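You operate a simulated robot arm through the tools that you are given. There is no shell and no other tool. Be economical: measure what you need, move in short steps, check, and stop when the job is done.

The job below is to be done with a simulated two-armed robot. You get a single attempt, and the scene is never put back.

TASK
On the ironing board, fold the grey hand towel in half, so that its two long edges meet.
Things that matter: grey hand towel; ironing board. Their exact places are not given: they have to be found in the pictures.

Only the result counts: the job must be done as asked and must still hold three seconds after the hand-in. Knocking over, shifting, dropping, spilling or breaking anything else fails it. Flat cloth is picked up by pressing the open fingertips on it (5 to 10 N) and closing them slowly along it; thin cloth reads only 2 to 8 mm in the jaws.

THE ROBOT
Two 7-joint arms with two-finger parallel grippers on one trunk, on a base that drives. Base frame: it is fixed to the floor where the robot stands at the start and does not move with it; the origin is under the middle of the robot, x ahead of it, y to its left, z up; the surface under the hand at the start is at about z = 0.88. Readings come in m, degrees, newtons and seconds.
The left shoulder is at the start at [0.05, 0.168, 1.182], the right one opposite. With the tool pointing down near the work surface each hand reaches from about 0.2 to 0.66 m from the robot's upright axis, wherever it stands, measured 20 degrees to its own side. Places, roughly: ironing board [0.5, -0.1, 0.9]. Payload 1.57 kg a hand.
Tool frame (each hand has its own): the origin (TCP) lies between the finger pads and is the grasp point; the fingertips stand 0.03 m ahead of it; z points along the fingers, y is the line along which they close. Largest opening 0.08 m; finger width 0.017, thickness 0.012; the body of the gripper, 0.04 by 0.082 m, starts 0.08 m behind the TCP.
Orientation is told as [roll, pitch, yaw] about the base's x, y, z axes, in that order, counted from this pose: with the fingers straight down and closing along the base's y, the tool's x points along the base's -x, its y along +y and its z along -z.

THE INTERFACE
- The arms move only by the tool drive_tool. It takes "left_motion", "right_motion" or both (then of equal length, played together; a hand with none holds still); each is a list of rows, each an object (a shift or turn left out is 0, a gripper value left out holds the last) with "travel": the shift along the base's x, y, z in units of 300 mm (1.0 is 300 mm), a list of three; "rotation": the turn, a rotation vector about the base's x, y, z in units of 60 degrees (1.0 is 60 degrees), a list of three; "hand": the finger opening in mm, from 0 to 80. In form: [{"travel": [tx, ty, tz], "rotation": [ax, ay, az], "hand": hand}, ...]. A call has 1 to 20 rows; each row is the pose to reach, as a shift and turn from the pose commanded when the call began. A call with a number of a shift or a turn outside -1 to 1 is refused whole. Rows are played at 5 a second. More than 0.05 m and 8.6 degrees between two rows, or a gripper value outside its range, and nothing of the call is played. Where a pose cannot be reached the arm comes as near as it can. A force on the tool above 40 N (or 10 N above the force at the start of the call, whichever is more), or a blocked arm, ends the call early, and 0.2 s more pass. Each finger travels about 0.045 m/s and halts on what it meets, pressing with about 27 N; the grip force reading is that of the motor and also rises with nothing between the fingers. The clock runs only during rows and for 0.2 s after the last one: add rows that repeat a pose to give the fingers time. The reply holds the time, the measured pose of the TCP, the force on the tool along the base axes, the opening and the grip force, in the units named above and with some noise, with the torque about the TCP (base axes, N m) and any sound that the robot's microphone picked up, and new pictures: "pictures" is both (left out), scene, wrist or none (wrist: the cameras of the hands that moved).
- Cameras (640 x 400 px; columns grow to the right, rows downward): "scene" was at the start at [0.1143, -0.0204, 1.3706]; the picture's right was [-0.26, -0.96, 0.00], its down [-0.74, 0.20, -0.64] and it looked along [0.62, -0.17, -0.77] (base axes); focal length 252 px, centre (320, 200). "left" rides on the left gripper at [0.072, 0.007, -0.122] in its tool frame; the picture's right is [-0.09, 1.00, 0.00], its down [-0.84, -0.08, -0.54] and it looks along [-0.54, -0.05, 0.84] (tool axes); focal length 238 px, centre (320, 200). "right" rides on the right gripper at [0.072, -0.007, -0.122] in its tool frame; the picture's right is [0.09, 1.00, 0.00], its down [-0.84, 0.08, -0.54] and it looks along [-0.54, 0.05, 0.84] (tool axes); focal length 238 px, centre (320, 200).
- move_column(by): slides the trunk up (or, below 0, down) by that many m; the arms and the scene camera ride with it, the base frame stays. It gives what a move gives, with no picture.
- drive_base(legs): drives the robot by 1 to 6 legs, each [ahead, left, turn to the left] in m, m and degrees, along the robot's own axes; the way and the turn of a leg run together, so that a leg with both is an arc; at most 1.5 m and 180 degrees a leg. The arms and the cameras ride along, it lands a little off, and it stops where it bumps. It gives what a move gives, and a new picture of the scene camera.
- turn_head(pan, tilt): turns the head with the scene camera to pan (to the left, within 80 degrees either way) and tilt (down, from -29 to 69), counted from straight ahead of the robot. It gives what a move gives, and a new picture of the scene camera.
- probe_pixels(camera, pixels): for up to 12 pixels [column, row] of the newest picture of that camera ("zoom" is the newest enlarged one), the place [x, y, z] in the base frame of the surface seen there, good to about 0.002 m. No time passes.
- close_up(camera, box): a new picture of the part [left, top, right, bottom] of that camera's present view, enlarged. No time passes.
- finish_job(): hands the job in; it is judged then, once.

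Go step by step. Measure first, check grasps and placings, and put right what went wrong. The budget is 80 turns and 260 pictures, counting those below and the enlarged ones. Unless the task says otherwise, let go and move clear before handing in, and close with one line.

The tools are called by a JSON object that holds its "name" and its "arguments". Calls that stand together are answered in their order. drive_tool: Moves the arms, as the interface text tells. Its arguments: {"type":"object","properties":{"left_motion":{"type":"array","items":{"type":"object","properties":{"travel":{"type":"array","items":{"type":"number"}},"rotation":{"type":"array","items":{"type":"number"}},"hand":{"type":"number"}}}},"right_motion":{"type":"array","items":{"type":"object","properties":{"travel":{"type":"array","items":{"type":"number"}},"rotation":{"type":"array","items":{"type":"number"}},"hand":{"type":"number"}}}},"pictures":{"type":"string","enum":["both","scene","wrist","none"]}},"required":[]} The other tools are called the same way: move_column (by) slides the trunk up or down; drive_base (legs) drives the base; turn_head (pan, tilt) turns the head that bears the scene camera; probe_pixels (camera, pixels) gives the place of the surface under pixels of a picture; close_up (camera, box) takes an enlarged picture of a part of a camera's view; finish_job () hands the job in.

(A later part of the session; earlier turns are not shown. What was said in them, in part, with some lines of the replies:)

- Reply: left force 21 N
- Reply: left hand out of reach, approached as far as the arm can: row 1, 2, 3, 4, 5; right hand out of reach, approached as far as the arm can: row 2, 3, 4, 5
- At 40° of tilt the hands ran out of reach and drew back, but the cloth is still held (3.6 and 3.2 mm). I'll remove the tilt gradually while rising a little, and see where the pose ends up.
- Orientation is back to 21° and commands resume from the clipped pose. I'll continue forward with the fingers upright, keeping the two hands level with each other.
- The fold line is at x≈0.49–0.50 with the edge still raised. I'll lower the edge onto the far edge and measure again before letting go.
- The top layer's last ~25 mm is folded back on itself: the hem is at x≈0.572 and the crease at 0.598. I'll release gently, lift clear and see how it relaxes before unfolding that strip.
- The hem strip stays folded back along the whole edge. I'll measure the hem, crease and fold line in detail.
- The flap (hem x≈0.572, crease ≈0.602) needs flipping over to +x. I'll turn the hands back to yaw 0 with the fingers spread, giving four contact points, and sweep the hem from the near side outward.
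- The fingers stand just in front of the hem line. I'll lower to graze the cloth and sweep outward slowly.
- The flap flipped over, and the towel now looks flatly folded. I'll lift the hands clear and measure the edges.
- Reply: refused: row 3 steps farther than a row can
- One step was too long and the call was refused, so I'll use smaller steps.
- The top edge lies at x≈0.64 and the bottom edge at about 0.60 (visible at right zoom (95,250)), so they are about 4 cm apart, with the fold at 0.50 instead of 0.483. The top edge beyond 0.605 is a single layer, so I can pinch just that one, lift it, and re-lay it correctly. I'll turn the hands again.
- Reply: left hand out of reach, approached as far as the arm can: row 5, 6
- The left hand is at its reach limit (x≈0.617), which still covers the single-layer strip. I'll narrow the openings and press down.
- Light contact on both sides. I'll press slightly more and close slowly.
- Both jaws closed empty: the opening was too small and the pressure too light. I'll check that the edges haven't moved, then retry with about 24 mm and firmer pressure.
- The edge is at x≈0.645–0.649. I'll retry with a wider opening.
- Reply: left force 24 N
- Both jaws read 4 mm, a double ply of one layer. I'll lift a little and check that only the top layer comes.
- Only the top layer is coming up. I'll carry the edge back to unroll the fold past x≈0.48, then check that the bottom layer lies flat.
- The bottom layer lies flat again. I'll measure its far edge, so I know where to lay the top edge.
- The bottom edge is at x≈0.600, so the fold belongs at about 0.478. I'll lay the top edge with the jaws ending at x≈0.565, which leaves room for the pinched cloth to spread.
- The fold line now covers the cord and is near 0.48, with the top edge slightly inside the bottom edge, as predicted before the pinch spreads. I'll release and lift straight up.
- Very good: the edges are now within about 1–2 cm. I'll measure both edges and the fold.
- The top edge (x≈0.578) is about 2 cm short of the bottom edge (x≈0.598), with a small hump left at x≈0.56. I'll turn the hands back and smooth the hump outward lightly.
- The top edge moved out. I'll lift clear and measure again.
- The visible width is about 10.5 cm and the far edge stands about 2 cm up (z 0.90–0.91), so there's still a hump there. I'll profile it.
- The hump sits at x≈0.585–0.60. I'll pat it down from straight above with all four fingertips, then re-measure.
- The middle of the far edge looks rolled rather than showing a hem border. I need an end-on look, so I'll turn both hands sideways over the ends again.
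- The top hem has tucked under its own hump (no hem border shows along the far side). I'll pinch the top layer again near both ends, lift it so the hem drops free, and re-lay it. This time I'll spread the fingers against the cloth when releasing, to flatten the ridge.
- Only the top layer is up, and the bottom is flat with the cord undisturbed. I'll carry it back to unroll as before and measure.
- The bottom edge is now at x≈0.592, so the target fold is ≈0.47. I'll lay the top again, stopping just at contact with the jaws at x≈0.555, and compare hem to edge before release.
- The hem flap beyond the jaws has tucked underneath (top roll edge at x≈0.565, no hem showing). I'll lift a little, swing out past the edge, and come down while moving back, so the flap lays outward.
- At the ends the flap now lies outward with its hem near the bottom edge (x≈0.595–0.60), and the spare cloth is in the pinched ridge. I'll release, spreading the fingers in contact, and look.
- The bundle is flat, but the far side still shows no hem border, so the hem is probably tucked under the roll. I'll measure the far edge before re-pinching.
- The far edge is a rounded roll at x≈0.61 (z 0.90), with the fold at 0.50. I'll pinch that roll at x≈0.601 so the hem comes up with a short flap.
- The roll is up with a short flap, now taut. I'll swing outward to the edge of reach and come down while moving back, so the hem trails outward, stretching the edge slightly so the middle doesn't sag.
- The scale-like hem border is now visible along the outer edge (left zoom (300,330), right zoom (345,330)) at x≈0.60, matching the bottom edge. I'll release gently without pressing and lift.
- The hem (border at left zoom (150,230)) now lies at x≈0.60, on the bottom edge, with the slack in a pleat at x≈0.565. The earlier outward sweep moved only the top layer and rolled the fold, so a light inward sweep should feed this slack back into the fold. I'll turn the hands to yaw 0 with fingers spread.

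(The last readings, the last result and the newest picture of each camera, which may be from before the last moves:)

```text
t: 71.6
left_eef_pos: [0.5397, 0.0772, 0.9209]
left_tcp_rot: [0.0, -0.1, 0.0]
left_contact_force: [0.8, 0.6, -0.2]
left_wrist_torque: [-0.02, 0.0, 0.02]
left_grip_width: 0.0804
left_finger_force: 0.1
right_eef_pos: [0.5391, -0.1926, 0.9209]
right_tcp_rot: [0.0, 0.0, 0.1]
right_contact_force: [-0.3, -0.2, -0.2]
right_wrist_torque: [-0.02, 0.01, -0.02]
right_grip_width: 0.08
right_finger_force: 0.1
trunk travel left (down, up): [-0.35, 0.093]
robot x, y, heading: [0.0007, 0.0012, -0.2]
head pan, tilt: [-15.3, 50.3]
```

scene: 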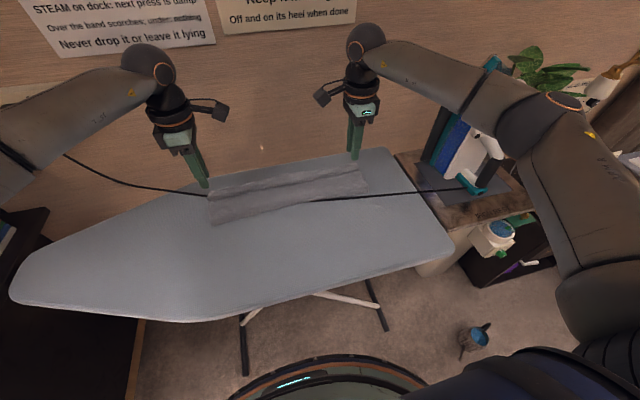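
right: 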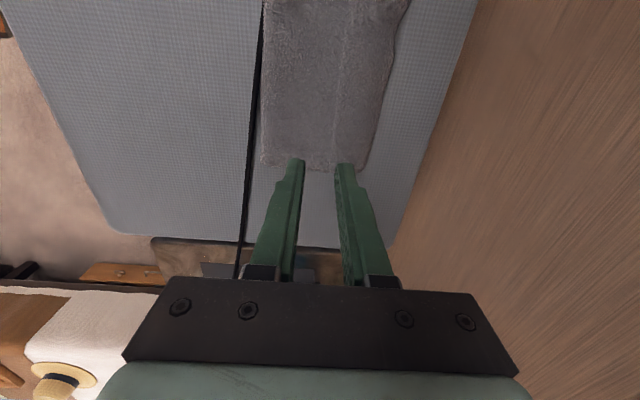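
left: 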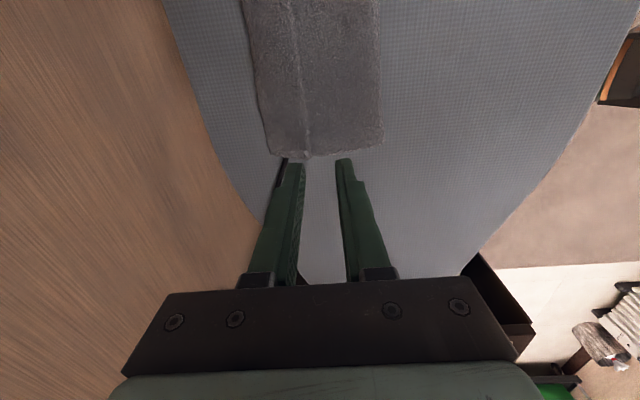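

{"name": "drive_tool", "arguments": {"left_motion": [{"travel": [0, 0, -0.009]}, {"travel": [-0.03, 0, -0.009]}, {"travel": [-0.06, 0, -0.009]}, {"travel": [-0.09, 0, -0.009]}, {"travel": [-0.12, 0, -0.009]}, {"travel": [-0.12, 0, 0.1]}], "right_motion": [{"travel": [0, 0, -0.009]}, {"travel": [-0.03, 0, -0.009]}, {"travel": [-0.06, 0, -0.009]}, {"travel": [-0.09, 0, -0.009]}, {"travel": [-0.12, 0, -0.009]}, {"travel": [-0.12, 0, 0.1]}]}}

{"name": "close_up", "arguments": {"camera": "scene", "box": [190, 150, 390, 240]}}

```text
t: 73.0
left_eef_pos: [0.5016, 0.0757, 0.9549]
left_tcp_rot: [0.0, -0.1, 0.1]
left_contact_force: [-0.1, -0.1, -0.1]
left_wrist_torque: [-0.01, 0.0, 0.04]
left_grip_width: 0.0799
left_finger_force: 0.1
right_eef_pos: [0.5045, -0.1911, 0.9541]
right_tcp_rot: [0.1, 0.1, -0.1]
right_contact_force: [0.4, -1.1, -0.3]
right_wrist_torque: [0.0, 0.02, -0.03]
right_grip_width: 0.08
right_finger_force: 0.1
trunk travel left (down, up): [-0.35, 0.093]
robot x, y, heading: [0.0011, -0.0027, -0.0]
head pan, tilt: [-15.3, 50.3]
```

scene: 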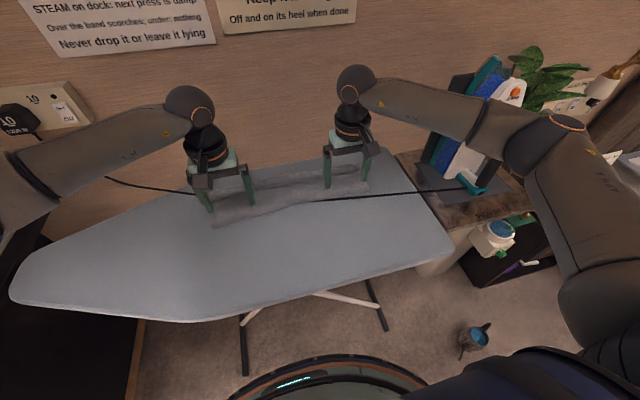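
right: 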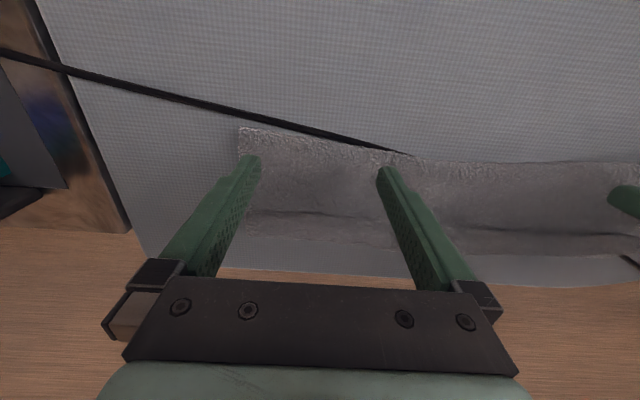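
left: 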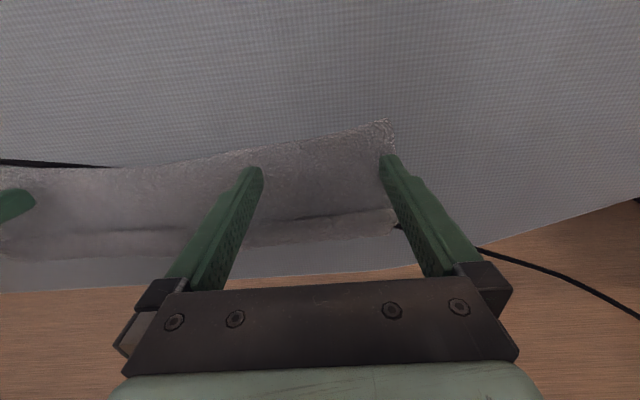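

```text
3.20 times, centred on (290, 195) of scene
```

zoom: 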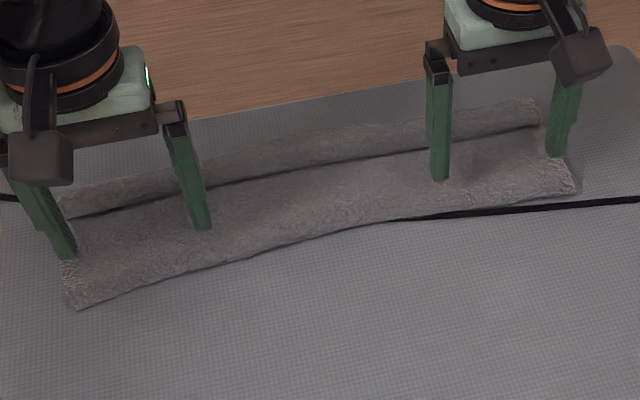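

{"name": "probe_pixels", "arguments": {"camera": "left", "pixels": [[385, 124], [320, 140], [240, 152], [140, 165], [330, 205], [310, 219], [360, 213], [310, 238], [280, 240], [360, 228], [150, 232], [130, 255]]}}

{"name": "probe_pixels", "arguments": {"camera": "right", "pixels": [[242, 130], [300, 138], [350, 147], [450, 163], [290, 205], [300, 215], [300, 238], [350, 243], [450, 228], [460, 252], [270, 234], [560, 163]]}}

```text
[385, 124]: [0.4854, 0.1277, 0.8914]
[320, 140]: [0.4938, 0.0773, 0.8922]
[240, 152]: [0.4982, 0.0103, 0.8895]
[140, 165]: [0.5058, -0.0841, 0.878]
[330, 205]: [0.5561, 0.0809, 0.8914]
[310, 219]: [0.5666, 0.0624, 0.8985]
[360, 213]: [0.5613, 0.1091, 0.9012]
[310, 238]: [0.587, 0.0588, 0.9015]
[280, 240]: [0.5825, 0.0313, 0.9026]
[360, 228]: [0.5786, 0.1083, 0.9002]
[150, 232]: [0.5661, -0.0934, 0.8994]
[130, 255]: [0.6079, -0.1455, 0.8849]
```

```text
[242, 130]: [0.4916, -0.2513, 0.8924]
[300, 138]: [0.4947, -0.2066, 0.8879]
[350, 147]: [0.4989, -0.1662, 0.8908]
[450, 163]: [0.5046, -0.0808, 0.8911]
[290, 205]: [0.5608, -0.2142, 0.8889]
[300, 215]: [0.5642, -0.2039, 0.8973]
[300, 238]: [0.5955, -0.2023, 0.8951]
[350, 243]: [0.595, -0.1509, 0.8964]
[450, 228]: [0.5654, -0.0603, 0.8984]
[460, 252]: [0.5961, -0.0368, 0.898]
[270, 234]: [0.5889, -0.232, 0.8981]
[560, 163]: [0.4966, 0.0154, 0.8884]
```

The fold moved inward about 7 mm, so the method works. I'll repeat with a little more pressure and a longer stroke.

{"name": "drive_tool", "arguments": {"left_motion": [{"travel": [0.08, 0, 0]}, {"travel": [0.155, 0, -0.06]}, {"travel": [0.155, 0, -0.128]}, {"travel": [0.12, 0, -0.128]}, {"travel": [0.085, 0, -0.128]}, {"travel": [0.05, 0, -0.128]}, {"travel": [0.015, 0, -0.128]}, {"travel": [-0.02, 0, -0.128]}], "right_motion": [{"travel": [0.08, 0, 0]}, {"travel": [0.145, 0, -0.06]}, {"travel": [0.145, 0, -0.126]}, {"travel": [0.11, 0, -0.126]}, {"travel": [0.075, 0, -0.126]}, {"travel": [0.04, 0, -0.126]}, {"travel": [0.005, 0, -0.126]}, {"travel": [-0.03, 0, -0.126]}]}}

{"name": "close_up", "arguments": {"camera": "scene", "box": [190, 150, 390, 240]}}

```text
t: 74.8
left_eef_pos: [0.4985, 0.0759, 0.9154]
left_tcp_rot: [0.0, -0.1, 0.1]
left_contact_force: [3.8, -0.4, 7.0]
left_wrist_torque: [0.0, -0.07, 0.0]
left_grip_width: 0.0793
left_finger_force: 0.1
right_eef_pos: [0.4951, -0.1902, 0.9179]
right_tcp_rot: [0.0, 0.0, 0.0]
right_contact_force: [1.8, 0.1, 3.9]
right_wrist_torque: [0.01, -0.09, 0.03]
right_grip_width: 0.08
right_finger_force: 0.1
trunk travel left (down, up): [-0.35, 0.093]
robot x, y, heading: [0.001, 0.004, -0.2]
head pan, tilt: [-15.3, 50.3]
```

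scene: 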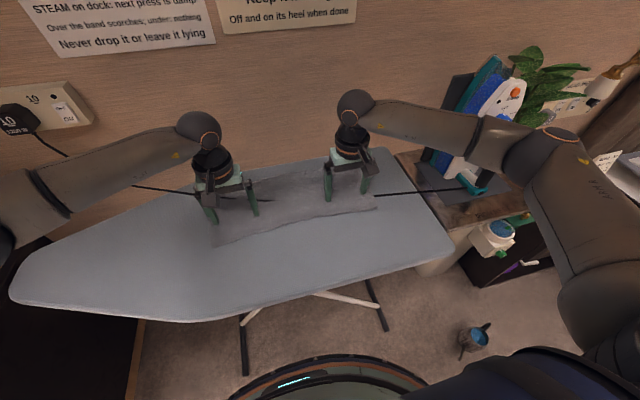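
right: 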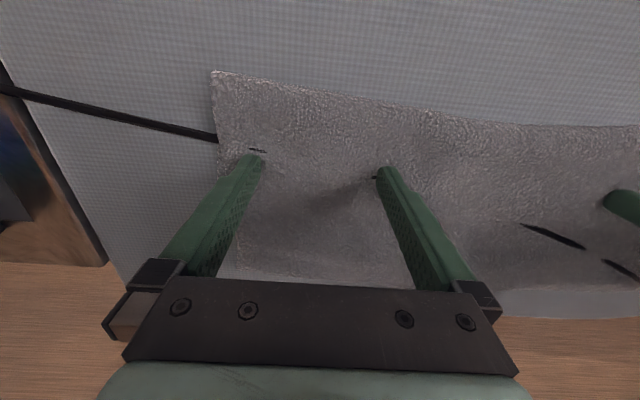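
left: 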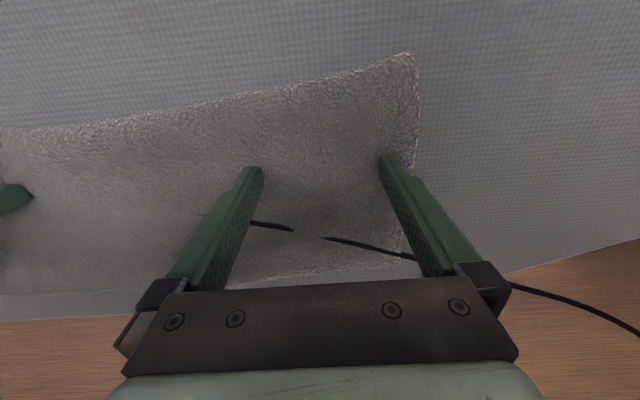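

```text
3.20 times, centred on (290, 195) of scene
```

zoom: 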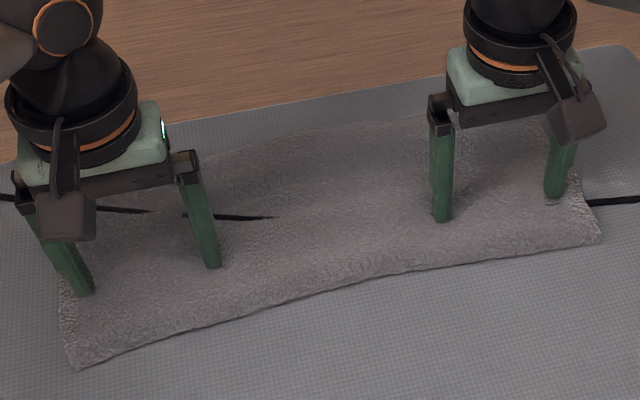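

The stroke moved a lot: the fold is now nearer and the pleat is gone. I'll lift clear and measure everything.

{"name": "drive_tool", "arguments": {"left_motion": [{"travel": [0, 0, 0.1]}, {"travel": [0, 0.05, 0.22]}, {"travel": [-0.02, 0.1, 0.34]}, {"travel": [-0.04, 0.15, 0.46]}], "right_motion": [{"travel": [0, 0, 0.1]}, {"travel": [0, -0.05, 0.22]}, {"travel": [-0.02, -0.1, 0.34]}, {"travel": [-0.04, -0.15, 0.46]}]}}

{"name": "close_up", "arguments": {"camera": "scene", "box": [190, 140, 400, 260]}}

{"name": "close_up", "arguments": {"camera": "left", "box": [40, 100, 400, 280]}}

{"name": "close_up", "arguments": {"camera": "right", "box": [240, 100, 600, 280]}}

```text
t: 75.8
left_eef_pos: [0.4846, 0.1194, 1.0535]
left_tcp_rot: [0.0, -0.1, 0.1]
left_contact_force: [0.5, 0.1, 0.5]
left_wrist_torque: [-0.04, -0.03, 0.0]
left_grip_width: 0.0802
left_finger_force: 0.1
right_eef_pos: [0.4829, -0.2371, 1.055]
right_tcp_rot: [0.0, 0.0, 0.1]
right_contact_force: [-0.6, 0.3, 0.3]
right_wrist_torque: [-0.02, 0.0, 0.04]
right_grip_width: 0.0801
right_finger_force: 0.1
trunk travel left (down, up): [-0.35, 0.093]
robot x, y, heading: [-0.0001, -0.0013, 0.0]
head pan, tilt: [-15.3, 50.3]
```

scene: 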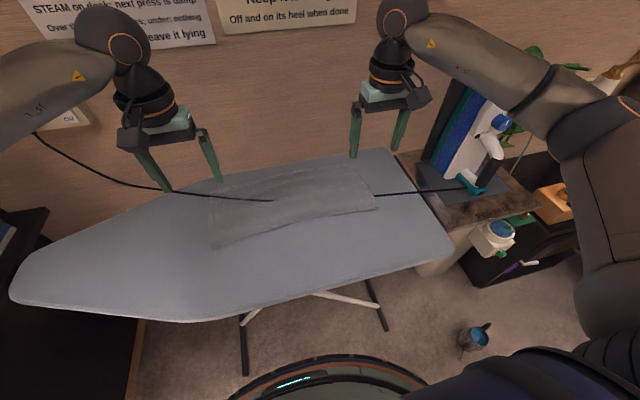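
right: 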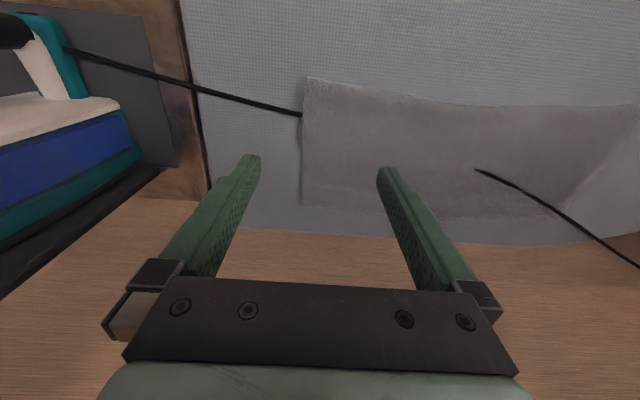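
left: 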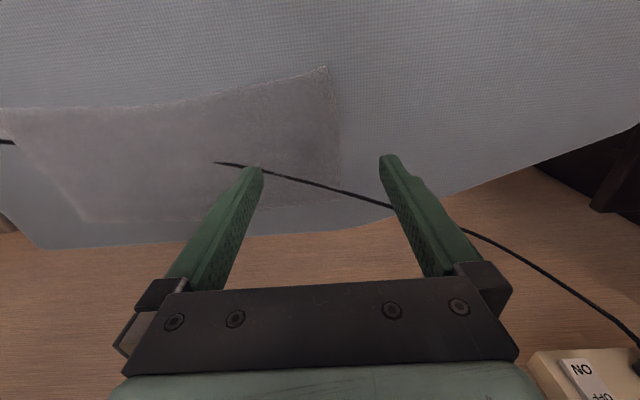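

```text
3.05 times, centred on (295, 200) of scene
```

zoom: 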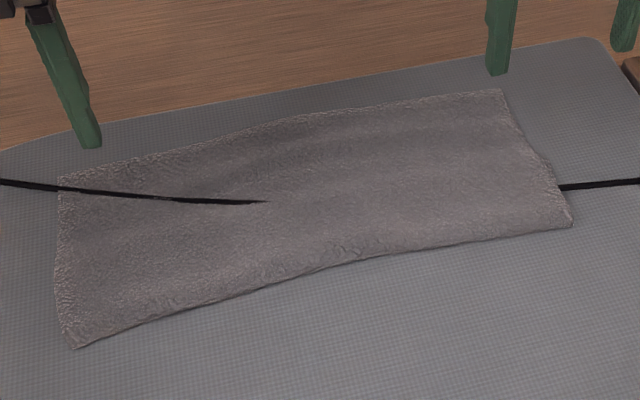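

```text
1.78 times, centred on (220, 190) of left
```

zoom: 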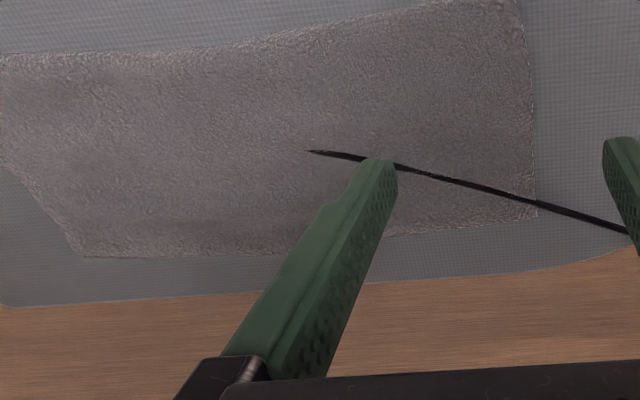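

```text
1.78 times, centred on (420, 190) of right
```

zoom: 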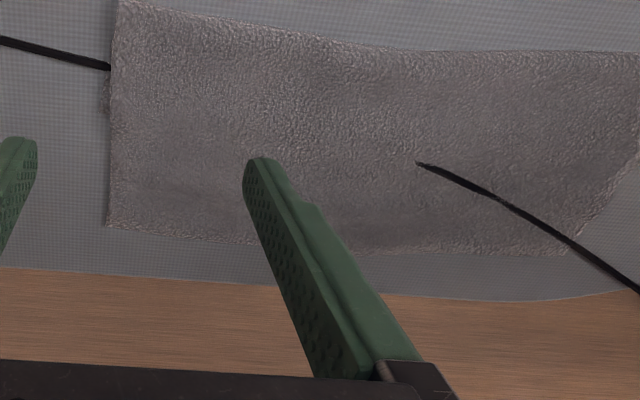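

{"name": "probe_pixels", "arguments": {"camera": "left", "pixels": [[322, 68], [250, 86], [150, 104], [60, 110], [340, 215], [300, 225], [270, 228], [170, 240], [90, 243], [300, 140], [300, 200], [250, 120]]}}

{"name": "probe_pixels", "arguments": {"camera": "right", "pixels": [[308, 80], [360, 88], [450, 104], [540, 106], [303, 202], [340, 210], [370, 214], [450, 217], [520, 218], [555, 215], [350, 150], [470, 190]]}}

{"name": "probe_pixels", "arguments": {"camera": "scene", "pixels": [[212, 198], [230, 192], [260, 186], [300, 178], [330, 173], [352, 170], [216, 252], [260, 238], [320, 222], [376, 213], [230, 215], [340, 195]]}}

```text
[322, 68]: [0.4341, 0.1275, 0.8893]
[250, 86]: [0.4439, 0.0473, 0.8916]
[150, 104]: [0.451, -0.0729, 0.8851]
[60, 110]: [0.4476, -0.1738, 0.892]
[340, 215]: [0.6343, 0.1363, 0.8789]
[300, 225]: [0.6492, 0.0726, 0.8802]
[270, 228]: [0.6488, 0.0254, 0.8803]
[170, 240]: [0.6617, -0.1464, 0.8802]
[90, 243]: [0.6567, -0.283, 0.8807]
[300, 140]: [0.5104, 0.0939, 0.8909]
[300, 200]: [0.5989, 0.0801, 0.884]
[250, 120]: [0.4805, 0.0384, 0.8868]
```

```text
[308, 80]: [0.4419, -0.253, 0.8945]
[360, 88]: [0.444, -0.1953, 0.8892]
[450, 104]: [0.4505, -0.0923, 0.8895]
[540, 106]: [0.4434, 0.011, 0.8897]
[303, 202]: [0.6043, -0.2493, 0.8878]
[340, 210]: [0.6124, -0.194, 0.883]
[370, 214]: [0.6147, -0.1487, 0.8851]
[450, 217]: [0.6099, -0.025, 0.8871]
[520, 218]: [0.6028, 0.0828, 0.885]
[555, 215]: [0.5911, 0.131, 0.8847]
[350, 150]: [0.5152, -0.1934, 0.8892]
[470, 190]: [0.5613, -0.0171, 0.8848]
```

```text
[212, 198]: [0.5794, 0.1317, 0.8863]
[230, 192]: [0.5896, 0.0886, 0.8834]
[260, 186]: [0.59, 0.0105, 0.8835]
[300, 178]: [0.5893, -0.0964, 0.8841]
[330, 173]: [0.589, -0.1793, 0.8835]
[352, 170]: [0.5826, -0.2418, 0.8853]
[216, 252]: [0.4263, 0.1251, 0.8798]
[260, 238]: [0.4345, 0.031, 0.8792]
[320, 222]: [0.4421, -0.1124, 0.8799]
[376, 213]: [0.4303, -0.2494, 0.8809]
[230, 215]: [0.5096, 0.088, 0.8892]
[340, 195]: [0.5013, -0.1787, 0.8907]
```

The top hem is now flat and visible at x≈0.60, but the bottom was dragged inward: single-ply height (0.885) at x=0.56, so the bottom hem is near 0.53–0.54 and the fold at 0.445. I'll locate both hems precisely before correcting.

{"name": "probe_pixels", "arguments": {"camera": "left", "pixels": [[336, 195], [320, 200], [300, 203], [262, 208], [92, 220], [150, 217]]}}

{"name": "probe_pixels", "arguments": {"camera": "right", "pixels": [[303, 198], [301, 204], [340, 208], [375, 212], [450, 216], [298, 135], [299, 150], [300, 128]]}}

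{"name": "probe_pixels", "arguments": {"camera": "scene", "pixels": [[235, 222], [234, 212], [233, 206], [232, 201], [231, 197], [338, 205], [338, 198], [338, 192], [338, 187], [338, 182], [338, 177]]}}

{"name": "close_up", "arguments": {"camera": "right", "box": [280, 70, 360, 220]}}

```text
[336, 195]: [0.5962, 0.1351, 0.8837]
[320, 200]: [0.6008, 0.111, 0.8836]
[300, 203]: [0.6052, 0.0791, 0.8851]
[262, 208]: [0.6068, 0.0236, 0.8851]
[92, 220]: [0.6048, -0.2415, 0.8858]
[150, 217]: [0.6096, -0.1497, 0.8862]
```

```text
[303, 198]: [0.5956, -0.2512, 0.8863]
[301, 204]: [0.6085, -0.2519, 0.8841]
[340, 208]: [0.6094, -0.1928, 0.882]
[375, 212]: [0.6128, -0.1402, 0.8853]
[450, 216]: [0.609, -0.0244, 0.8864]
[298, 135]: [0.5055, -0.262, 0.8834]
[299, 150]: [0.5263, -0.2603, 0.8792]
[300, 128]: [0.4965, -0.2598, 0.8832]
```

```text
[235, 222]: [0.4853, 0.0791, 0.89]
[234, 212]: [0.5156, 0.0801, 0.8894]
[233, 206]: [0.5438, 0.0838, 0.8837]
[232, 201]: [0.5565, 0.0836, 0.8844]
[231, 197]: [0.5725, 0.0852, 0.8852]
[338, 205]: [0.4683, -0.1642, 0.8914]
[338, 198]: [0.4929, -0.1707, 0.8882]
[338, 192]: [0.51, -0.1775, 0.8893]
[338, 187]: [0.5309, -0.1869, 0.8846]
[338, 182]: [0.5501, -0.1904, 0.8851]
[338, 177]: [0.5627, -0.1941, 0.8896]
```

```text
2.67 times, centred on (320, 145) of right
```

zoom: 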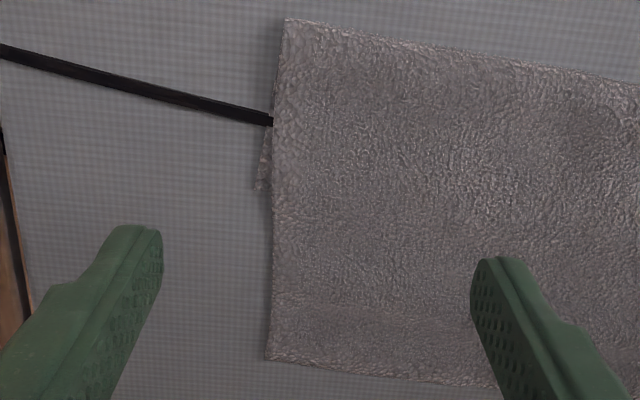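

The bottom hem is at x≈0.52, the fold at 0.445 and the top hem at 0.60–0.61. To avoid gathering slack in the fold direction, I'll now pinch the hem with the fingers closing along y, tips straddling the hem edge, then re-lay it onto the bottom hem.

{"name": "drive_tool", "arguments": {"left_motion": [{"travel": [0.1, -0.02, -0.1], "hand": 30}, {"travel": [0.2, -0.04, -0.2]}, {"travel": [0.29, -0.065, -0.29]}, {"travel": [0.371, -0.065, -0.38]}, {"travel": [0.371, -0.065, -0.43]}, {"travel": [0.371, -0.065, -0.452]}], "right_motion": [{"travel": [0.1, 0.02, -0.1], "hand": 30}, {"travel": [0.2, 0.04, -0.2]}, {"travel": [0.3, 0.074, -0.29]}, {"travel": [0.394, 0.074, -0.38]}, {"travel": [0.394, 0.074, -0.435]}, {"travel": [0.394, 0.074, -0.457]}], "pictures": "wrist"}}

```text
t: 77.2
left_eef_pos: [0.5967, 0.1004, 0.9177]
left_tcp_rot: [0.1, -0.1, 0.1]
left_contact_force: [-0.8, 0.5, -0.5]
left_wrist_torque: [-0.01, -0.03, -0.02]
left_grip_width: 0.0304
left_finger_force: 0.0
right_eef_pos: [0.6015, -0.2133, 0.9158]
right_tcp_rot: [0.0, 0.1, 0.0]
right_contact_force: [0.1, 0.0, -0.6]
right_wrist_torque: [0.0, 0.0, 0.0]
right_grip_width: 0.0301
right_finger_force: 0.1
trunk travel left (down, up): [-0.35, 0.093]
robot x, y, heading: [0.0014, 0.001, 0.1]
head pan, tilt: [-15.3, 50.3]
```

right: 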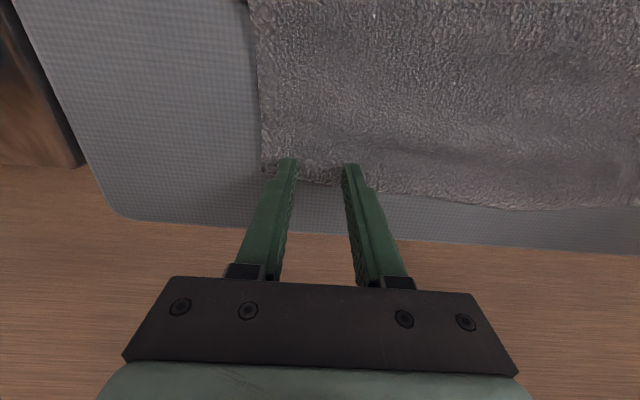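
left: 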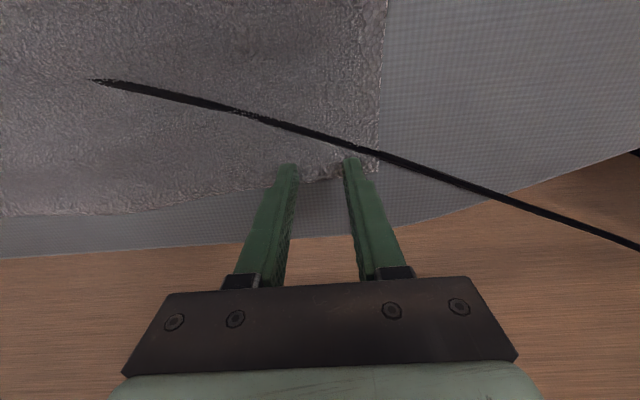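

{"name": "drive_tool", "arguments": {"left_motion": [{"travel": [0, 0, -0.008]}, {"travel": [0, 0, -0.014]}, {"travel": [0, 0, -0.018]}], "right_motion": [{"travel": [0, 0, -0.005]}, {"travel": [0, 0, -0.009]}, {"travel": [0, 0, -0.013]}], "pictures": "none"}}

```text
t: 78.0
left_eef_pos: [0.5975, 0.1006, 0.9139]
left_tcp_rot: [-0.2, -0.1, 0.0]
left_contact_force: [-3.3, 0.5, 5.2]
left_wrist_torque: [0.05, 0.1, 0.01]
left_grip_width: 0.0298
left_finger_force: 0.0
right_eef_pos: [0.6005, -0.2138, 0.9141]
right_tcp_rot: [-0.1, -0.3, 0.1]
right_contact_force: [2.0, -0.5, 2.8]
right_wrist_torque: [-0.01, -0.05, 0.03]
right_grip_width: 0.0298
right_finger_force: 0.0
trunk travel left (down, up): [-0.35, 0.093]
robot x, y, heading: [0.0014, -0.0001, 0.1]
head pan, tilt: [-15.3, 50.3]
```

{"name": "drive_tool", "arguments": {"left_motion": [{"travel": [0, 0, -0.006], "hand": 30}, {"travel": [0, 0, -0.006], "hand": 27}, {"travel": [0, 0, -0.006], "hand": 24}, {"travel": [0, 0, -0.006], "hand": 21}, {"travel": [0, 0, -0.006], "hand": 18}, {"travel": [0, 0, -0.006], "hand": 15}, {"travel": [0, 0, -0.006], "hand": 12}, {"travel": [0, 0, -0.006], "hand": 9}, {"travel": [0, 0, -0.006], "hand": 6}, {"travel": [0, 0, -0.006], "hand": 3}, {"travel": [0, 0, -0.006], "hand": 0}, {"travel": [0, 0, -0.006], "hand": 0}], "right_motion": [{"travel": [0, 0, -0.008], "hand": 30}, {"travel": [0, 0, -0.01], "hand": 27}, {"travel": [0, 0, -0.01], "hand": 24}, {"travel": [0, 0, -0.01], "hand": 21}, {"travel": [0, 0, -0.01], "hand": 18}, {"travel": [0, 0, -0.01], "hand": 15}, {"travel": [0, 0, -0.01], "hand": 12}, {"travel": [0, 0, -0.01], "hand": 9}, {"travel": [0, 0, -0.01], "hand": 6}, {"travel": [0, 0, -0.01], "hand": 3}, {"travel": [0, 0, -0.01], "hand": 0}, {"travel": [0, 0, -0.01], "hand": 0}], "pictures": "wrist"}}

```text
t: 80.6
left_eef_pos: [0.5942, 0.1006, 0.9111]
left_tcp_rot: [-0.1, -0.4, 0.2]
left_contact_force: [1.7, -5.1, 16.6]
left_wrist_torque: [-0.14, -0.03, -0.03]
left_grip_width: 0.004
left_finger_force: 24.7
right_eef_pos: [0.6004, -0.2125, 0.9126]
right_tcp_rot: [0.0, -0.3, 0.1]
right_contact_force: [0.0, 9.3, 16.9]
right_wrist_torque: [0.2, 0.0, 0.07]
right_grip_width: 0.0041
right_finger_force: 24.5
trunk travel left (down, up): [-0.35, 0.093]
robot x, y, heading: [0.0003, 0.0005, -0.1]
head pan, tilt: [-15.3, 50.3]
```

right: 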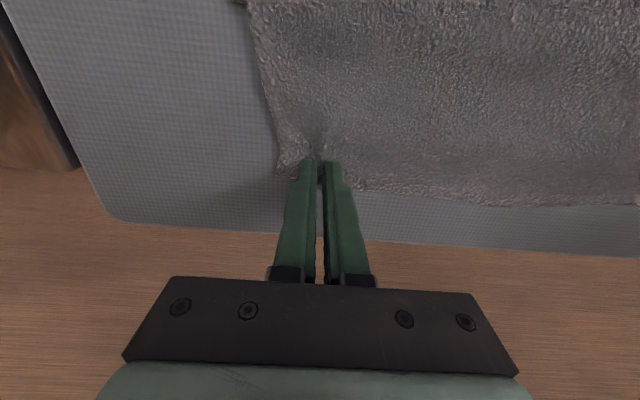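
left: 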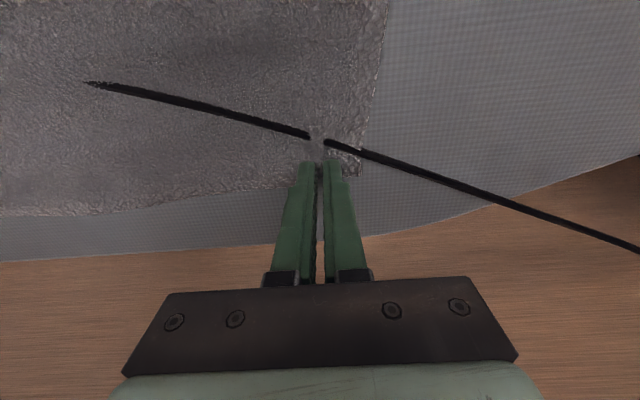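

Both jaws read 4 mm at the hem. I'll lift and carry it back over to unroll the fold past x≈0.40.

{"name": "drive_tool", "arguments": {"left_motion": [{"travel": [-0.03, 0, 0.1]}, {"travel": [-0.115, 0, 0.2]}, {"travel": [-0.25, 0, 0.26]}, {"travel": [-0.4, 0, 0.295]}, {"travel": [-0.547, 0, 0.295]}, {"travel": [-0.68, 0, 0.245]}, {"travel": [-0.8, 0, 0.18]}], "right_motion": [{"travel": [-0.03, 0, 0.1]}, {"travel": [-0.125, 0, 0.2]}, {"travel": [-0.265, 0, 0.255]}, {"travel": [-0.415, 0, 0.29]}, {"travel": [-0.565, 0, 0.29]}, {"travel": [-0.7, 0, 0.24]}, {"travel": [-0.82, 0, 0.175]}]}}

{"name": "close_up", "arguments": {"camera": "scene", "box": [180, 140, 420, 290]}}

```text
t: 82.2
left_eef_pos: [0.3573, 0.0991, 0.9646]
left_tcp_rot: [0.0, -0.1, 0.2]
left_contact_force: [0.5, -4.6, -0.5]
left_wrist_torque: [-0.16, 0.01, -0.03]
left_grip_width: 0.0036
left_finger_force: 25.5
right_eef_pos: [0.3569, -0.2118, 0.963]
right_tcp_rot: [0.0, -0.1, 0.0]
right_contact_force: [-0.1, 4.5, -0.1]
right_wrist_torque: [0.13, 0.01, 0.06]
right_grip_width: 0.0037
right_finger_force: 24.8
trunk travel left (down, up): [-0.35, 0.093]
robot x, y, heading: [0.0009, -0.0033, 0.1]
head pan, tilt: [-15.3, 50.3]
```

scene: 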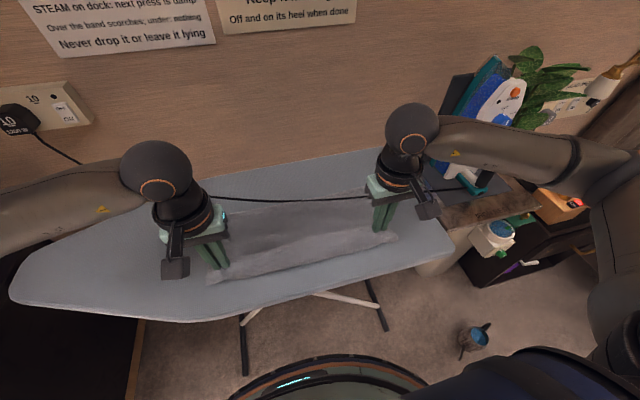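
right: 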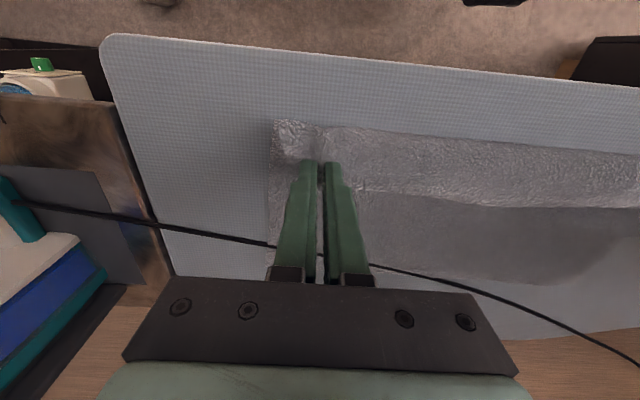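
left: 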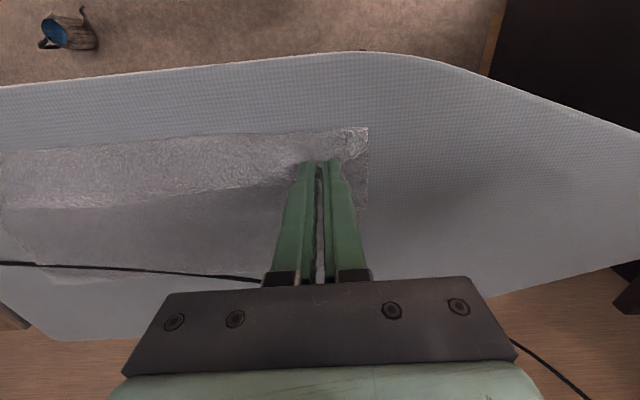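

```text
2.67 times, centred on (300, 215) of scene
```

zoom: 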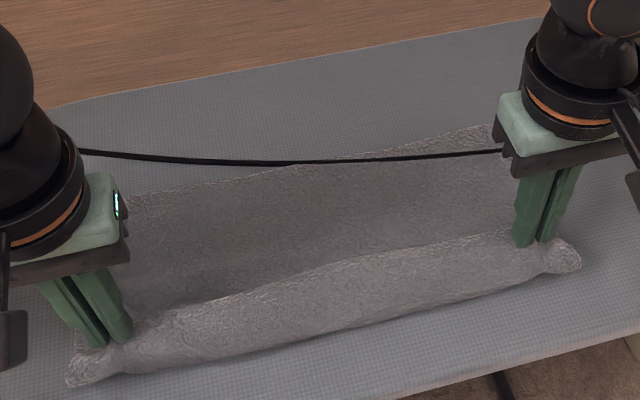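

The unroll worked, and the cord is now mostly clear of the cloth. I'll measure the bottom far hem.

{"name": "probe_pixels", "arguments": {"camera": "scene", "pixels": [[231, 214], [233, 216], [250, 211], [270, 208], [290, 204], [290, 206], [330, 196], [355, 190], [356, 192], [365, 190]]}}

{"name": "probe_pixels", "arguments": {"camera": "right", "pixels": [[550, 283], [500, 282], [450, 278], [267, 240], [268, 200], [600, 265]]}}

{"name": "probe_pixels", "arguments": {"camera": "left", "pixels": [[60, 280], [120, 280], [180, 275], [366, 208], [362, 205], [230, 278]]}}

{"name": "close_up", "arguments": {"camera": "scene", "box": [210, 170, 400, 250]}}

```text
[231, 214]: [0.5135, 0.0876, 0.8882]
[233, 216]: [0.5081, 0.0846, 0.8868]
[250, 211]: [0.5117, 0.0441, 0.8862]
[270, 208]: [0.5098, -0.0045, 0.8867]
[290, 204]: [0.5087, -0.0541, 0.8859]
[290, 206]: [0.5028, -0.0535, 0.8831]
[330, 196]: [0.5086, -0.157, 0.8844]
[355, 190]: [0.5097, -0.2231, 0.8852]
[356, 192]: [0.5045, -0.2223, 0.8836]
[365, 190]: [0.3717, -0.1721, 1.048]
```

```text
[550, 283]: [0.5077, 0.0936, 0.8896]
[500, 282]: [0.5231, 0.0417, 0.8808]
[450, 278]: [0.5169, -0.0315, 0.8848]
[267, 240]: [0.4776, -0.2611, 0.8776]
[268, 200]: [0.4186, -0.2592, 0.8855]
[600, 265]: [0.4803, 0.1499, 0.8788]
```

```text
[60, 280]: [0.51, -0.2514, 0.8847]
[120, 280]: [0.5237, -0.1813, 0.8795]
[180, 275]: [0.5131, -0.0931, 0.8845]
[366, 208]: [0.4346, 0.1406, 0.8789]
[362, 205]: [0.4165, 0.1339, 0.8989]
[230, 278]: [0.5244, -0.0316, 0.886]
```

```text
3.37 times, centred on (305, 210) of scene
```

zoom: 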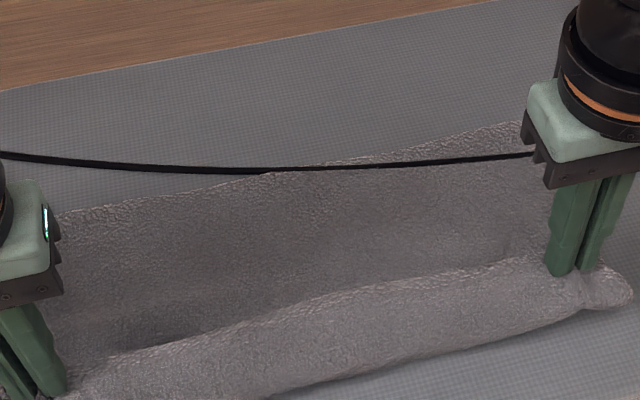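

The bottom hem is at x≈0.518, and the jaws hold the top hem about 6 mm from its edge. I'll lay it with a slight outward swing, ending with the jaws at x≈0.514.

{"name": "drive_tool", "arguments": {"left_motion": [{"travel": [0.092, 0, 0.085]}, {"travel": [0.209, 0, 0.135]}, {"travel": [0.326, 0, 0.118]}, {"travel": [0.426, 0, 0.051]}, {"travel": [0.509, 0, -0.015]}, {"travel": [0.569, 0, -0.082]}, {"travel": [0.576, 0, -0.115]}, {"travel": [0.549, 0, -0.14]}, {"travel": [0.522, 0, -0.148]}, {"travel": [0.522, 0, -0.148]}], "right_motion": [{"travel": [0.092, 0, 0.09]}, {"travel": [0.209, 0, 0.14]}, {"travel": [0.326, 0, 0.123]}, {"travel": [0.426, 0, 0.056]}, {"travel": [0.509, 0, -0.01]}, {"travel": [0.569, 0, -0.077]}, {"travel": [0.576, 0, -0.11]}, {"travel": [0.549, 0, -0.135]}, {"travel": [0.522, 0, -0.143]}, {"travel": [0.522, 0, -0.143]}]}}

{"name": "close_up", "arguments": {"camera": "scene", "box": [190, 150, 400, 270]}}

{"name": "close_up", "arguments": {"camera": "left", "box": [0, 40, 420, 260]}}

{"name": "close_up", "arguments": {"camera": "right", "box": [220, 40, 640, 260]}}

```text
t: 84.4
left_eef_pos: [0.5121, 0.0999, 0.9204]
left_tcp_rot: [-0.1, -0.1, 0.1]
left_contact_force: [0.6, -7.0, 0.4]
left_wrist_torque: [-0.26, -0.02, -0.05]
left_grip_width: 0.0038
left_finger_force: 23.9
right_eef_pos: [0.5123, -0.2125, 0.9193]
right_tcp_rot: [0.0, -0.1, 0.1]
right_contact_force: [1.2, 7.0, 2.2]
right_wrist_torque: [0.21, -0.06, 0.02]
right_grip_width: 0.0041
right_finger_force: 24.8
trunk travel left (down, up): [-0.35, 0.093]
robot x, y, heading: [0.0001, 0.001, 0.0]
head pan, tilt: [-15.3, 50.3]
```

scene: 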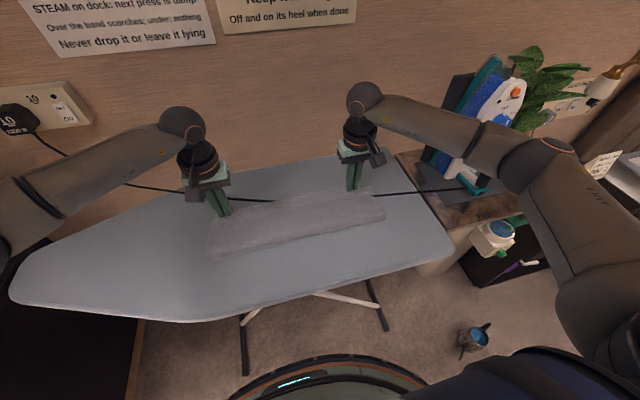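
right: 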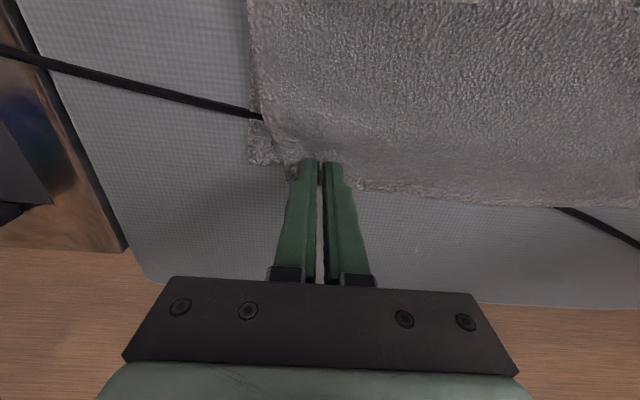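
left: 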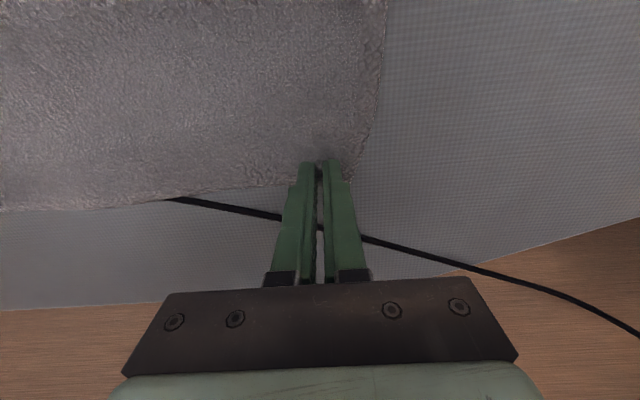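

```text
3.05 times, centred on (295, 210) of scene
```

zoom: 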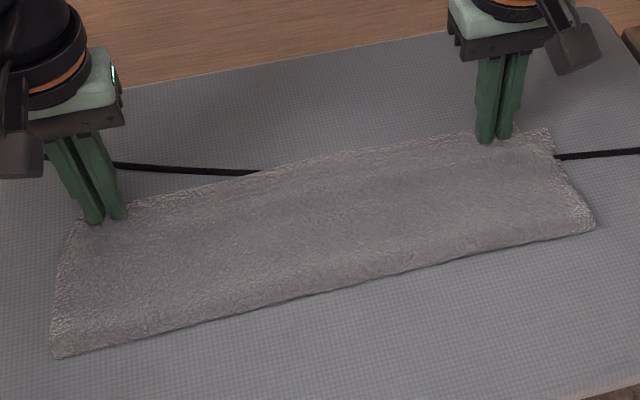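

```text
1.52 times, centred on (210, 150) of left
```

zoom: 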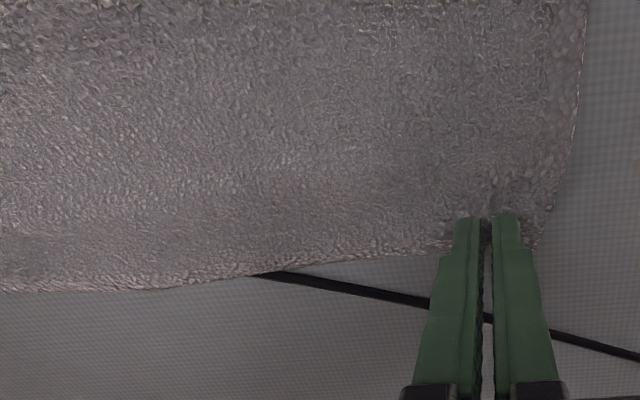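

```text
1.52 times, centred on (430, 150) of right
```

zoom: 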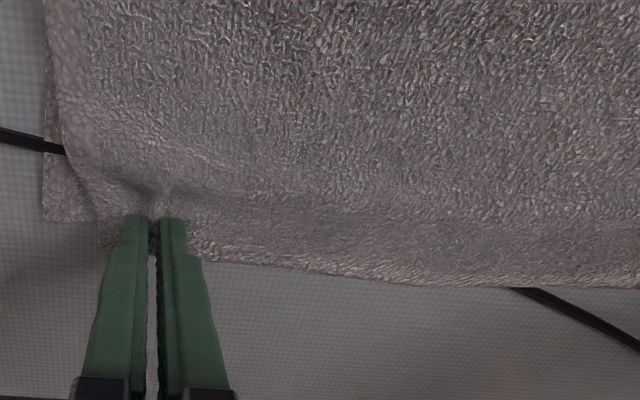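

Excellent: the hem border is visible along the whole far edge, overlying the bottom hem. I'll release by spreading the fingers in light contact, which undoes the sideways gather, then lift.

{"name": "drive_tool", "arguments": {"left_motion": [{"travel": [0, 0, -0.006], "hand": 5}, {"travel": [0, 0, -0.01], "hand": 10}, {"travel": [0, 0, -0.01], "hand": 16}, {"travel": [0, 0, -0.01], "hand": 22}, {"travel": [0, 0, -0.01], "hand": 28}, {"travel": [0, 0, -0.01], "hand": 32}, {"travel": [0, 0, 0.06]}, {"travel": [0, 0, 0.18]}, {"travel": [-0.1, 0.05, 0.3]}, {"travel": [-0.22, 0.1, 0.38]}], "right_motion": [{"travel": [0, 0, -0.003], "hand": 5}, {"travel": [0, 0, -0.006], "hand": 10}, {"travel": [0, 0, -0.006], "hand": 16}, {"travel": [0, 0, -0.006], "hand": 22}, {"travel": [0, 0, -0.006], "hand": 28}, {"travel": [0, 0, -0.006], "hand": 32}, {"travel": [0, 0, 0.06]}, {"travel": [0, 0, 0.18]}, {"travel": [-0.1, -0.05, 0.3]}, {"travel": [-0.22, -0.1, 0.38]}]}}

{"name": "close_up", "arguments": {"camera": "scene", "box": [190, 150, 400, 270]}}

{"name": "close_up", "arguments": {"camera": "left", "box": [0, 60, 400, 270]}}

{"name": "close_up", "arguments": {"camera": "right", "box": [240, 60, 640, 270]}}

```text
t: 86.6
left_eef_pos: [0.4455, 0.1316, 1.0348]
left_tcp_rot: [0.1, -0.1, 0.1]
left_contact_force: [-0.6, 0.2, 0.0]
left_wrist_torque: [0.0, -0.02, -0.02]
left_grip_width: 0.0319
left_finger_force: 0.1
right_eef_pos: [0.4448, -0.2452, 1.0314]
right_tcp_rot: [0.1, 0.0, 0.0]
right_contact_force: [-1.3, -0.5, 0.8]
right_wrist_torque: [0.01, -0.02, 0.03]
right_grip_width: 0.0322
right_finger_force: 0.1
trunk travel left (down, up): [-0.35, 0.093]
robot x, y, heading: [0.0021, 0.0006, -0.1]
head pan, tilt: [-15.3, 50.3]
```

scene: 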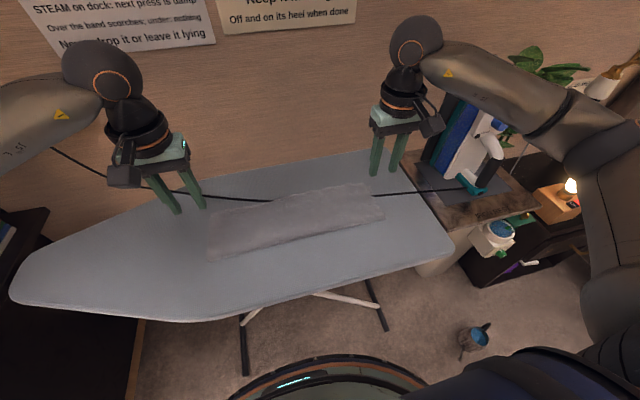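
right: 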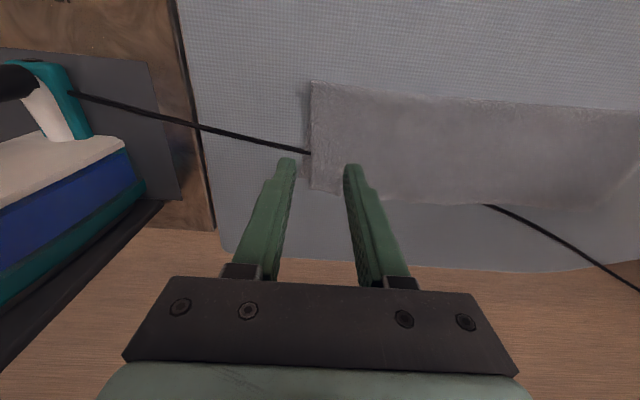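
left: 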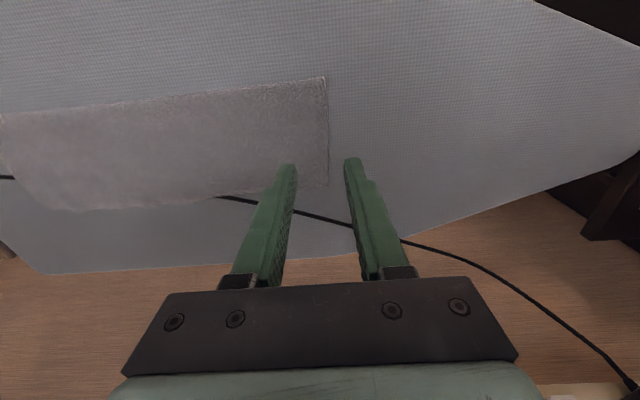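

```text
3.05 times, centred on (295, 210) of scene
```

zoom: 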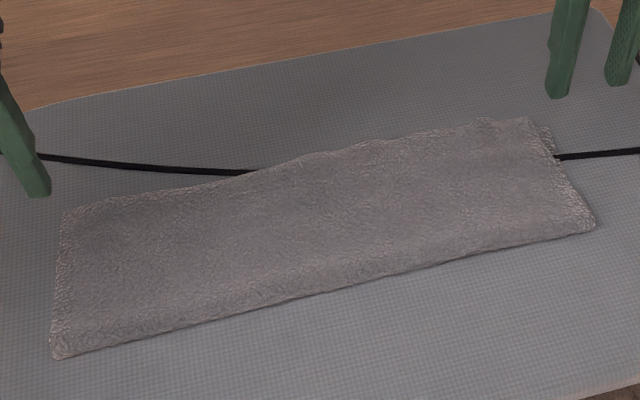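

```text
1.60 times, centred on (200, 165) of left
```

zoom: 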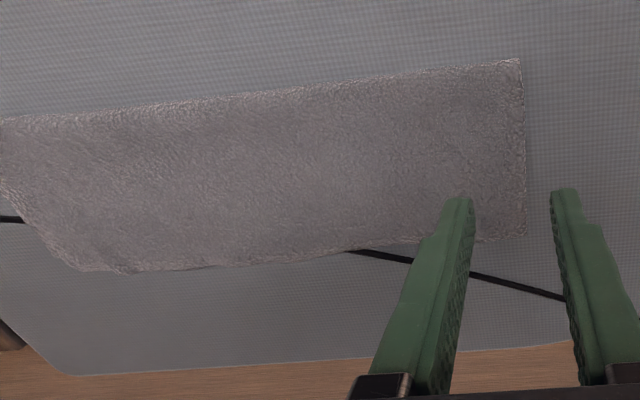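

```text
1.60 times, centred on (440, 165) of right
```

zoom: 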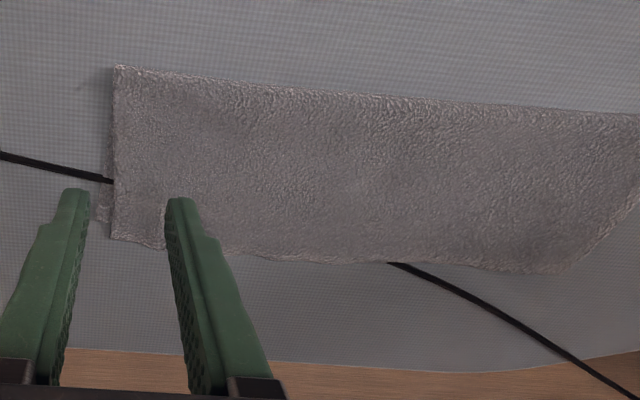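

A clean fold, with the hem at the far edge. I'll check the final numbers.

{"name": "probe_pixels", "arguments": {"camera": "right", "pixels": [[311, 189], [304, 178], [330, 194], [360, 195], [420, 202], [480, 204], [560, 210], [314, 86], [400, 96], [500, 105], [400, 150]]}}

{"name": "probe_pixels", "arguments": {"camera": "left", "pixels": [[326, 184], [300, 187], [200, 199], [150, 204], [80, 208], [50, 205], [322, 80], [250, 88], [100, 110], [250, 140], [60, 190]]}}

```text
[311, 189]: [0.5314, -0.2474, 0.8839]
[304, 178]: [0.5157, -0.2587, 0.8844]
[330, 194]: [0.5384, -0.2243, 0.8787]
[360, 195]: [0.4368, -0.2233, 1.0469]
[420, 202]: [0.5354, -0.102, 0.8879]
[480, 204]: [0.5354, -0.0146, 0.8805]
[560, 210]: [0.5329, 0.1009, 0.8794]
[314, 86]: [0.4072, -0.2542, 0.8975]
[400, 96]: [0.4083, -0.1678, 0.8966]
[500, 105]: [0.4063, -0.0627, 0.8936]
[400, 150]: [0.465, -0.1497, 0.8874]
```

```text
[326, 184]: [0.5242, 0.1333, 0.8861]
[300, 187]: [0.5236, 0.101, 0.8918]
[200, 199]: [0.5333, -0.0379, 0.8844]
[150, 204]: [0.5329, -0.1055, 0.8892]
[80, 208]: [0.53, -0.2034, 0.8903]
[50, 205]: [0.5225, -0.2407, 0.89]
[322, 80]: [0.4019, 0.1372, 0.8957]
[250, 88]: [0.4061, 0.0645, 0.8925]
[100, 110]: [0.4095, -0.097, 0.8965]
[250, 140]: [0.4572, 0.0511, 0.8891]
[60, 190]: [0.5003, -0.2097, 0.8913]
```

The fold is at x≈0.405, the top hem at 0.525–0.533 and the bottom hem at about 0.518. The long edges meet within about 1 cm, and the iron and cord look undisturbed. I'll raise the hands clear and hand in.

{"name": "drive_tool", "arguments": {"left_motion": [{"travel": [-0.05, 0.05, 0.1]}, {"travel": [-0.1, 0.1, 0.2]}, {"travel": [-0.1, 0.1, 0.3]}, {"travel": [-0.1, 0.1, 0.3]}], "right_motion": [{"travel": [-0.05, -0.03, 0.1]}, {"travel": [-0.1, -0.05, 0.2]}, {"travel": [-0.1, -0.05, 0.3]}, {"travel": [-0.1, -0.05, 0.3]}], "pictures": "scene"}}

```text
t: 87.6
left_eef_pos: [0.4171, 0.1625, 1.1242]
left_tcp_rot: [0.1, 0.1, 0.1]
left_contact_force: [0.8, 0.1, 0.0]
left_wrist_torque: [0.0, -0.03, -0.01]
left_grip_width: 0.0321
left_finger_force: 0.0
right_eef_pos: [0.4162, -0.2594, 1.1208]
right_tcp_rot: [0.0, 0.0, 0.1]
right_contact_force: [-0.3, -0.5, 0.1]
right_wrist_torque: [0.05, 0.0, -0.02]
right_grip_width: 0.0319
right_finger_force: 0.0
trunk travel left (down, up): [-0.35, 0.093]
robot x, y, heading: [-0.0005, -0.0003, -0.1]
head pan, tilt: [-15.3, 50.3]
```

scene: 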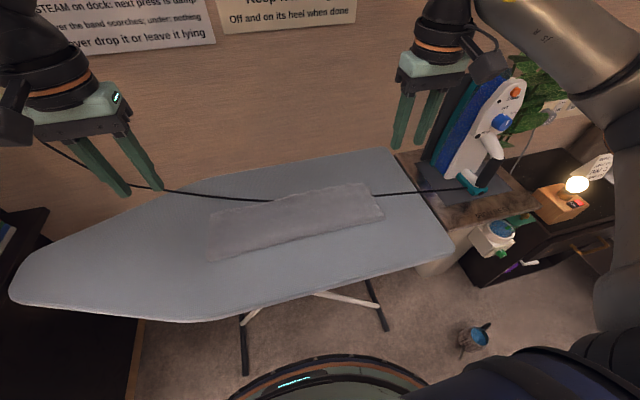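

The towel lies folded at (295,220), the hands are clear, and the iron and cord are in place. Handing in.

{"name": "finish_job", "arguments": {}}

```text
The job is handed in.
```

The grey hand towel is folded in half on the ironing board, its two long edges meeting within about 1–1.5 cm; it ended up about 8 cm nearer the robot than it started, and part of the iron's cord still runs between the two layers.
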